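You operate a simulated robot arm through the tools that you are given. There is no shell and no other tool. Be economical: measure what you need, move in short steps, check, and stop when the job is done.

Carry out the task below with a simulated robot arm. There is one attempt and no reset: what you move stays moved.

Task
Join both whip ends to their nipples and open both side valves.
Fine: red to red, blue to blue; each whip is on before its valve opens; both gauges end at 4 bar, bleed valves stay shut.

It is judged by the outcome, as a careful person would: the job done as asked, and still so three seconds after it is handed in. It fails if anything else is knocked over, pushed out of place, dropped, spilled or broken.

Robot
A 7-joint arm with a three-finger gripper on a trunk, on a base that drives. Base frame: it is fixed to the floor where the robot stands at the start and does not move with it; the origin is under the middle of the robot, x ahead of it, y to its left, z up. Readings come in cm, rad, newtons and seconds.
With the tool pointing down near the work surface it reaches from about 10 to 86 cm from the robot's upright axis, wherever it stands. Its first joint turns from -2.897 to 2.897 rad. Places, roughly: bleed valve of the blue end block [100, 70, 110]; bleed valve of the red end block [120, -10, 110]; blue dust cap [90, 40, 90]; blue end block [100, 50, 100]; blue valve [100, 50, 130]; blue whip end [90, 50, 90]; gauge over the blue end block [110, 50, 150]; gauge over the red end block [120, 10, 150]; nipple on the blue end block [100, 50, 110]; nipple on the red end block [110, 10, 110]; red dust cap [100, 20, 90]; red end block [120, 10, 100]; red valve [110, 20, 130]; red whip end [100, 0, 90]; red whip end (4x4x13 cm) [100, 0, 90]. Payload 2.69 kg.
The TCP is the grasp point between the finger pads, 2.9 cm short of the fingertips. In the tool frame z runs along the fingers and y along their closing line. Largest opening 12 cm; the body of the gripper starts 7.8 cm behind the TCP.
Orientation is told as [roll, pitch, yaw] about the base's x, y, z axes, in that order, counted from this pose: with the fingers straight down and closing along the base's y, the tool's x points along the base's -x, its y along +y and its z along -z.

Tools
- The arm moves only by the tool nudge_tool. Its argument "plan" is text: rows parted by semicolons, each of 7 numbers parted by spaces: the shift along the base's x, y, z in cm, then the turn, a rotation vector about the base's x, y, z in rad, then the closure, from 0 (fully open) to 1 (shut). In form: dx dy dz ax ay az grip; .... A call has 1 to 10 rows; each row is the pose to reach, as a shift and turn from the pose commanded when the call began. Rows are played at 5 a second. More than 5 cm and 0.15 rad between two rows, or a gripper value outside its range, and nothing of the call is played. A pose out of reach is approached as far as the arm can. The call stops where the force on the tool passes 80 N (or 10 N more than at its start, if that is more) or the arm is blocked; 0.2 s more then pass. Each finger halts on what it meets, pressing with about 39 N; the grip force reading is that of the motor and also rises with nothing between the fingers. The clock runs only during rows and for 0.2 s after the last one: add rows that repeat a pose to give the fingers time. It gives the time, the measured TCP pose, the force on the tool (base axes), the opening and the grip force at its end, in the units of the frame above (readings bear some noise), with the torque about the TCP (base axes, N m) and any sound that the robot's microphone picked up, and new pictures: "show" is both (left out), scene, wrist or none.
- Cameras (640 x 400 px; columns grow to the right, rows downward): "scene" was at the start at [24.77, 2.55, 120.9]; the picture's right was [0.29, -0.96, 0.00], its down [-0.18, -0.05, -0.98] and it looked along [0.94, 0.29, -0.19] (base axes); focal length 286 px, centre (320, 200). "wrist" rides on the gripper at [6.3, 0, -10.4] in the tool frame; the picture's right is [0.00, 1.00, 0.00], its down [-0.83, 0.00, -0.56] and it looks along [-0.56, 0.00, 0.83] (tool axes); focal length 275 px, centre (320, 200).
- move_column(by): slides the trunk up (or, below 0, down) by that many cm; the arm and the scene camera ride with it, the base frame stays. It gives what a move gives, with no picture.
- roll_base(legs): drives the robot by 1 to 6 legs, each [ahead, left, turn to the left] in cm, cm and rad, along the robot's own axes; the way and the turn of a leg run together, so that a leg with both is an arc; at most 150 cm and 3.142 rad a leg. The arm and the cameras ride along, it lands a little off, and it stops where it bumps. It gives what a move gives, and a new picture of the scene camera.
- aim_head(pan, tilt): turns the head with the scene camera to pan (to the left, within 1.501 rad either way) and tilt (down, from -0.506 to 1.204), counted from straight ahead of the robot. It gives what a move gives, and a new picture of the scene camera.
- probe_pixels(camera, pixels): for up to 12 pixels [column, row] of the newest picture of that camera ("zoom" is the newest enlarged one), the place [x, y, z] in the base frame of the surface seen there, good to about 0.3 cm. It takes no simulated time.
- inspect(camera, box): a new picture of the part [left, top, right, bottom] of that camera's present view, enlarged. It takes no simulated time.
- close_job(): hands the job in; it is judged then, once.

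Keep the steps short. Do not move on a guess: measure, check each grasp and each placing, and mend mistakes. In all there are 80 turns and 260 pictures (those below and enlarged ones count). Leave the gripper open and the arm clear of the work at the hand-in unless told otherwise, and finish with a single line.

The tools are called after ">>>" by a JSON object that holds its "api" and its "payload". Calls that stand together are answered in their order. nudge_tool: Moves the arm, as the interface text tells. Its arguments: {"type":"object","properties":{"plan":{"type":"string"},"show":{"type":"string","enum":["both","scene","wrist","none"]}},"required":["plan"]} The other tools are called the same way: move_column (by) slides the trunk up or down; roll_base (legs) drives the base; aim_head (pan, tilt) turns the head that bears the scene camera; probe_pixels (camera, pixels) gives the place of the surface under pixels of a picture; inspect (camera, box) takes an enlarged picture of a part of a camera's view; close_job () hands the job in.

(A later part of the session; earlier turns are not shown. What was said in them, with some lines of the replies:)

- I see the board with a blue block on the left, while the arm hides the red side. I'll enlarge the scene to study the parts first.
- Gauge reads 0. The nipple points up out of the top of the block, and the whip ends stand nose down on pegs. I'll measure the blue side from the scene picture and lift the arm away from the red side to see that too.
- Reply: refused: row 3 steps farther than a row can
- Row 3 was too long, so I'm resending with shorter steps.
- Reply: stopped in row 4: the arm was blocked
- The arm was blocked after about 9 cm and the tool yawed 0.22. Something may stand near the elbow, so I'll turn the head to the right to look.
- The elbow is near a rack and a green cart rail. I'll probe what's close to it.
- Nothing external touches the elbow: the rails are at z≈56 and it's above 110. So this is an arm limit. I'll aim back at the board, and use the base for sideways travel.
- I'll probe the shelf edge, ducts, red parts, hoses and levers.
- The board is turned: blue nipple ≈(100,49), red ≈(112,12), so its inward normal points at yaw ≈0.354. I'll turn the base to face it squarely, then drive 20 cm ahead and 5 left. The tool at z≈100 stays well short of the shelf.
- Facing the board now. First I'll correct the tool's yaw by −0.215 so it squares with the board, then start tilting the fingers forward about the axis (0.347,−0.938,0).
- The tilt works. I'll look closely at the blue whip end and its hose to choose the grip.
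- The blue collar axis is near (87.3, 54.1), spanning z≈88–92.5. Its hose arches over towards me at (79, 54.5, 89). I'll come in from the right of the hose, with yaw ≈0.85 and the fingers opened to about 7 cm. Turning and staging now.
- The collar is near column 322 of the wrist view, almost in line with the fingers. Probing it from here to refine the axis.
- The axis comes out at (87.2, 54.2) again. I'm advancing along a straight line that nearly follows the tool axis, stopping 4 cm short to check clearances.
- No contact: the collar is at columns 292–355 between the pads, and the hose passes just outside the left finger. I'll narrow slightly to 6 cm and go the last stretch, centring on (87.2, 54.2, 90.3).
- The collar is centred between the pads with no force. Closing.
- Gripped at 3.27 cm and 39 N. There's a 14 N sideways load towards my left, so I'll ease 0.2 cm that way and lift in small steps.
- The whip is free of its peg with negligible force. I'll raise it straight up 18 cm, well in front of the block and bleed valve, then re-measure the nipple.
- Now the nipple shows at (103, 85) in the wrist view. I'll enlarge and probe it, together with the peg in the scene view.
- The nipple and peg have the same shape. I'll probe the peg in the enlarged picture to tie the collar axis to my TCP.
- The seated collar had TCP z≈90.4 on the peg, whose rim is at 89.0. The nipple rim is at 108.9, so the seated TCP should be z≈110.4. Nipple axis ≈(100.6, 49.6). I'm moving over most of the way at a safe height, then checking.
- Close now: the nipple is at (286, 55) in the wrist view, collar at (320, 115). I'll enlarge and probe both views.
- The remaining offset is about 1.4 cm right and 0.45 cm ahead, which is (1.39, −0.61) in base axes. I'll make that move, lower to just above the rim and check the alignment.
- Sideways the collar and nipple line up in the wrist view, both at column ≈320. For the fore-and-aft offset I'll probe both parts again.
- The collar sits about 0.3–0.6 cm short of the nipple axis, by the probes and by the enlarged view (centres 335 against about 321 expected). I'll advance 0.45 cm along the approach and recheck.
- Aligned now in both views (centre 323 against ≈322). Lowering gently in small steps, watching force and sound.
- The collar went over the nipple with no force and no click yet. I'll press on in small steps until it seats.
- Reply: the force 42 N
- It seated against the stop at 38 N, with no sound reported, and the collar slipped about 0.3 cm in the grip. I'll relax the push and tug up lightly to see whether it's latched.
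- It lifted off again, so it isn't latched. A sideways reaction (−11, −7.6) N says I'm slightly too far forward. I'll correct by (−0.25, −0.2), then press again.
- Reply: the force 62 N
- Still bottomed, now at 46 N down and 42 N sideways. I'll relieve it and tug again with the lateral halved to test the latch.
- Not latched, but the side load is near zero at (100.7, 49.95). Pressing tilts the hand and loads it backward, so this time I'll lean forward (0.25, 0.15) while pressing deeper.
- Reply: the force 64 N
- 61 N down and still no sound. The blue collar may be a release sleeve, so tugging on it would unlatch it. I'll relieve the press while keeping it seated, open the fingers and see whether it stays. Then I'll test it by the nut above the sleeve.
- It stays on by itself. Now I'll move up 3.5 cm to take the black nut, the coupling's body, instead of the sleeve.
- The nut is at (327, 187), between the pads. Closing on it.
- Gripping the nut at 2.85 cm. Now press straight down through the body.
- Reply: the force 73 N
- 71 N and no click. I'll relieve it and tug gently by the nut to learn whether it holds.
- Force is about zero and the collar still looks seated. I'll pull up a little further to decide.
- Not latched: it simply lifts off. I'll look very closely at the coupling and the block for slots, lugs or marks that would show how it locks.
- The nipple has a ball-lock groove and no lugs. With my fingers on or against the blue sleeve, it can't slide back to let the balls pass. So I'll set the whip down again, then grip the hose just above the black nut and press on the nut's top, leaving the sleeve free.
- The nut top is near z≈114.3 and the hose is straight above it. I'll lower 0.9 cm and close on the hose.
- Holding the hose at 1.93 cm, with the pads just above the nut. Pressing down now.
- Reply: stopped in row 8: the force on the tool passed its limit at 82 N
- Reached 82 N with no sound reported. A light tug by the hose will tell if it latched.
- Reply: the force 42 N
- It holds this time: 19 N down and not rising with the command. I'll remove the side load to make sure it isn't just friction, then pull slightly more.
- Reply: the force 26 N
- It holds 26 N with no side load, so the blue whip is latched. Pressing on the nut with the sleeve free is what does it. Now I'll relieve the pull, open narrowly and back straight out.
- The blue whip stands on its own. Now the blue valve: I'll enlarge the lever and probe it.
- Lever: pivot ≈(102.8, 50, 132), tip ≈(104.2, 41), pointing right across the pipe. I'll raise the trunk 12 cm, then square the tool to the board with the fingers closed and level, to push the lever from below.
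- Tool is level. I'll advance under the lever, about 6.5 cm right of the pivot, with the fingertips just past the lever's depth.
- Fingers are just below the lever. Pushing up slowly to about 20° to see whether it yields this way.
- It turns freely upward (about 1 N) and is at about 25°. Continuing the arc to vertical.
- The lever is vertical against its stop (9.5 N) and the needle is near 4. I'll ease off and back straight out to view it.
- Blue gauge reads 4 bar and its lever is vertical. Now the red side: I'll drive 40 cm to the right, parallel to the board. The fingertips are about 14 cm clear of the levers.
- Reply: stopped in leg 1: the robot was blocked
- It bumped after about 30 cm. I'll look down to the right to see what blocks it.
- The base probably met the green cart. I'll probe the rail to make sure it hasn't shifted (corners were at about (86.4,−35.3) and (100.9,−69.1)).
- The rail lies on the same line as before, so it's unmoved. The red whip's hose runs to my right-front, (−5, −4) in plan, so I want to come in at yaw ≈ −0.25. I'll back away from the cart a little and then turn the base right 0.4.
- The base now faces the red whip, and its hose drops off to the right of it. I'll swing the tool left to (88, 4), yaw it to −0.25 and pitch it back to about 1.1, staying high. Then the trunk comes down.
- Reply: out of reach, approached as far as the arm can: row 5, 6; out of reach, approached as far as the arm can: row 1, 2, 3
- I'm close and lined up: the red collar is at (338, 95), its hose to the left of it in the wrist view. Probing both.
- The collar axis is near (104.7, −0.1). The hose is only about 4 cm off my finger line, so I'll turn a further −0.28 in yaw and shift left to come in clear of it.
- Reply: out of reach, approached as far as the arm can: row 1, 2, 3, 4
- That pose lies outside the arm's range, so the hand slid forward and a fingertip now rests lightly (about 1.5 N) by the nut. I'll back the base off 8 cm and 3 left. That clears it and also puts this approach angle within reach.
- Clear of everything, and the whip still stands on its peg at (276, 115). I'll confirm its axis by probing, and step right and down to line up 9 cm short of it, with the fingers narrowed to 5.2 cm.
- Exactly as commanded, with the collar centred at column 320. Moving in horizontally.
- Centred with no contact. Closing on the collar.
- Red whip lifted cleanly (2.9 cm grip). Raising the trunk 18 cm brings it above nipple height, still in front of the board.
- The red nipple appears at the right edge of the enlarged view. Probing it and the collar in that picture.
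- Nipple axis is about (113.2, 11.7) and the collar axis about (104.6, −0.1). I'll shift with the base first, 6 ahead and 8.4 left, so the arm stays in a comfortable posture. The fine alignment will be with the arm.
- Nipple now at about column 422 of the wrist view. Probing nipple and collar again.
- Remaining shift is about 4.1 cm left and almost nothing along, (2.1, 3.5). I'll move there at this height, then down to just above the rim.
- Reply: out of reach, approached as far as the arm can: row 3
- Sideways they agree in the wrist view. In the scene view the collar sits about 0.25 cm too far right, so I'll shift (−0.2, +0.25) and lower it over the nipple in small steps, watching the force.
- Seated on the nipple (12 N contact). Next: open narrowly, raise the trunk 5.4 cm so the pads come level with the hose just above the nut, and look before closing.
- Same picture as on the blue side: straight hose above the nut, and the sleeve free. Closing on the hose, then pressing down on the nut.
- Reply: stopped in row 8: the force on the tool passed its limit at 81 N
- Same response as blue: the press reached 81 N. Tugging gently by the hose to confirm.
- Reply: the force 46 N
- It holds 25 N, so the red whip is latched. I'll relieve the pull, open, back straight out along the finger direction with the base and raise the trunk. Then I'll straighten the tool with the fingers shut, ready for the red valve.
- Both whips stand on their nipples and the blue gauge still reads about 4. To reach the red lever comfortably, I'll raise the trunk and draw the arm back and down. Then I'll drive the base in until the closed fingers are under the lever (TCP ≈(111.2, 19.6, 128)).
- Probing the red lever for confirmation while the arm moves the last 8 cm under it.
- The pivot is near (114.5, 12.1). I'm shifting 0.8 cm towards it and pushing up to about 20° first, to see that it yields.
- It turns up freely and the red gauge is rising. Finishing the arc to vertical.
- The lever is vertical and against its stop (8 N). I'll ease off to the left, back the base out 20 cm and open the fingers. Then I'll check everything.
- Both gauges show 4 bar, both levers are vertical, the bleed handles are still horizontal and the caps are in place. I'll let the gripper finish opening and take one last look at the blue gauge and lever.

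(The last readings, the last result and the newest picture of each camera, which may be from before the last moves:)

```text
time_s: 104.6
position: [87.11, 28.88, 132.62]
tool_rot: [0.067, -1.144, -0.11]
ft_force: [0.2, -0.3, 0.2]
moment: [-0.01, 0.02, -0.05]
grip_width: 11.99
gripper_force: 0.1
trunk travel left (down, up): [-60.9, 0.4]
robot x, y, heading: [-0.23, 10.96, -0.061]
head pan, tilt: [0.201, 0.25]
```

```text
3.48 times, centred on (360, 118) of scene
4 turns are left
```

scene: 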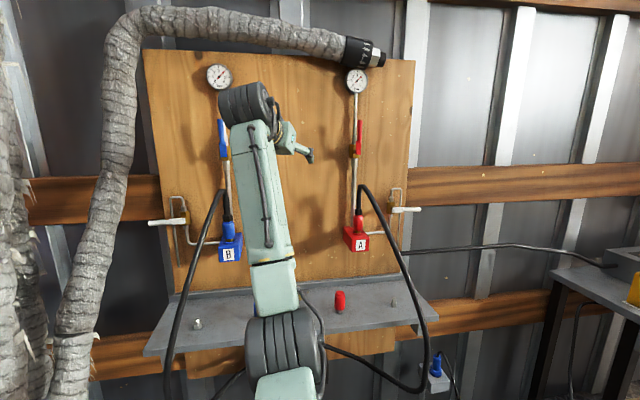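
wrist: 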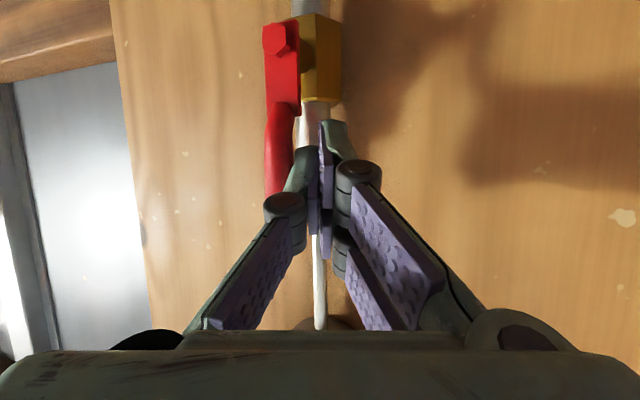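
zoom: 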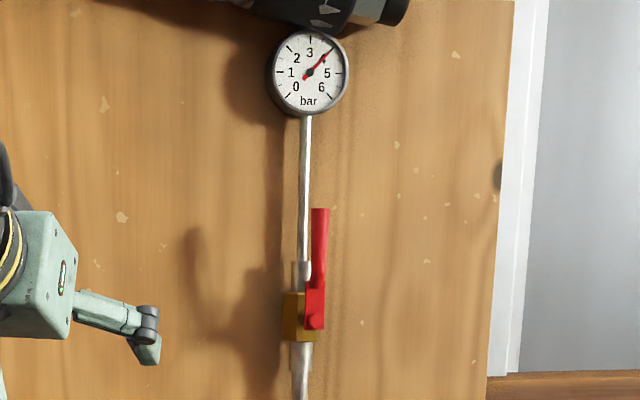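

Both needles are on 4 bar, the gripper is open at 12 cm and the arm is clear. Handing in.

>>> {"api": "close_job", "payload": {}}

```text
The job is handed in.
```

Both whips are latched on their own nipples (red to red, blue to blue), both side valves are open, both gauges read 4 bar, and the bleed valves stayed shut.
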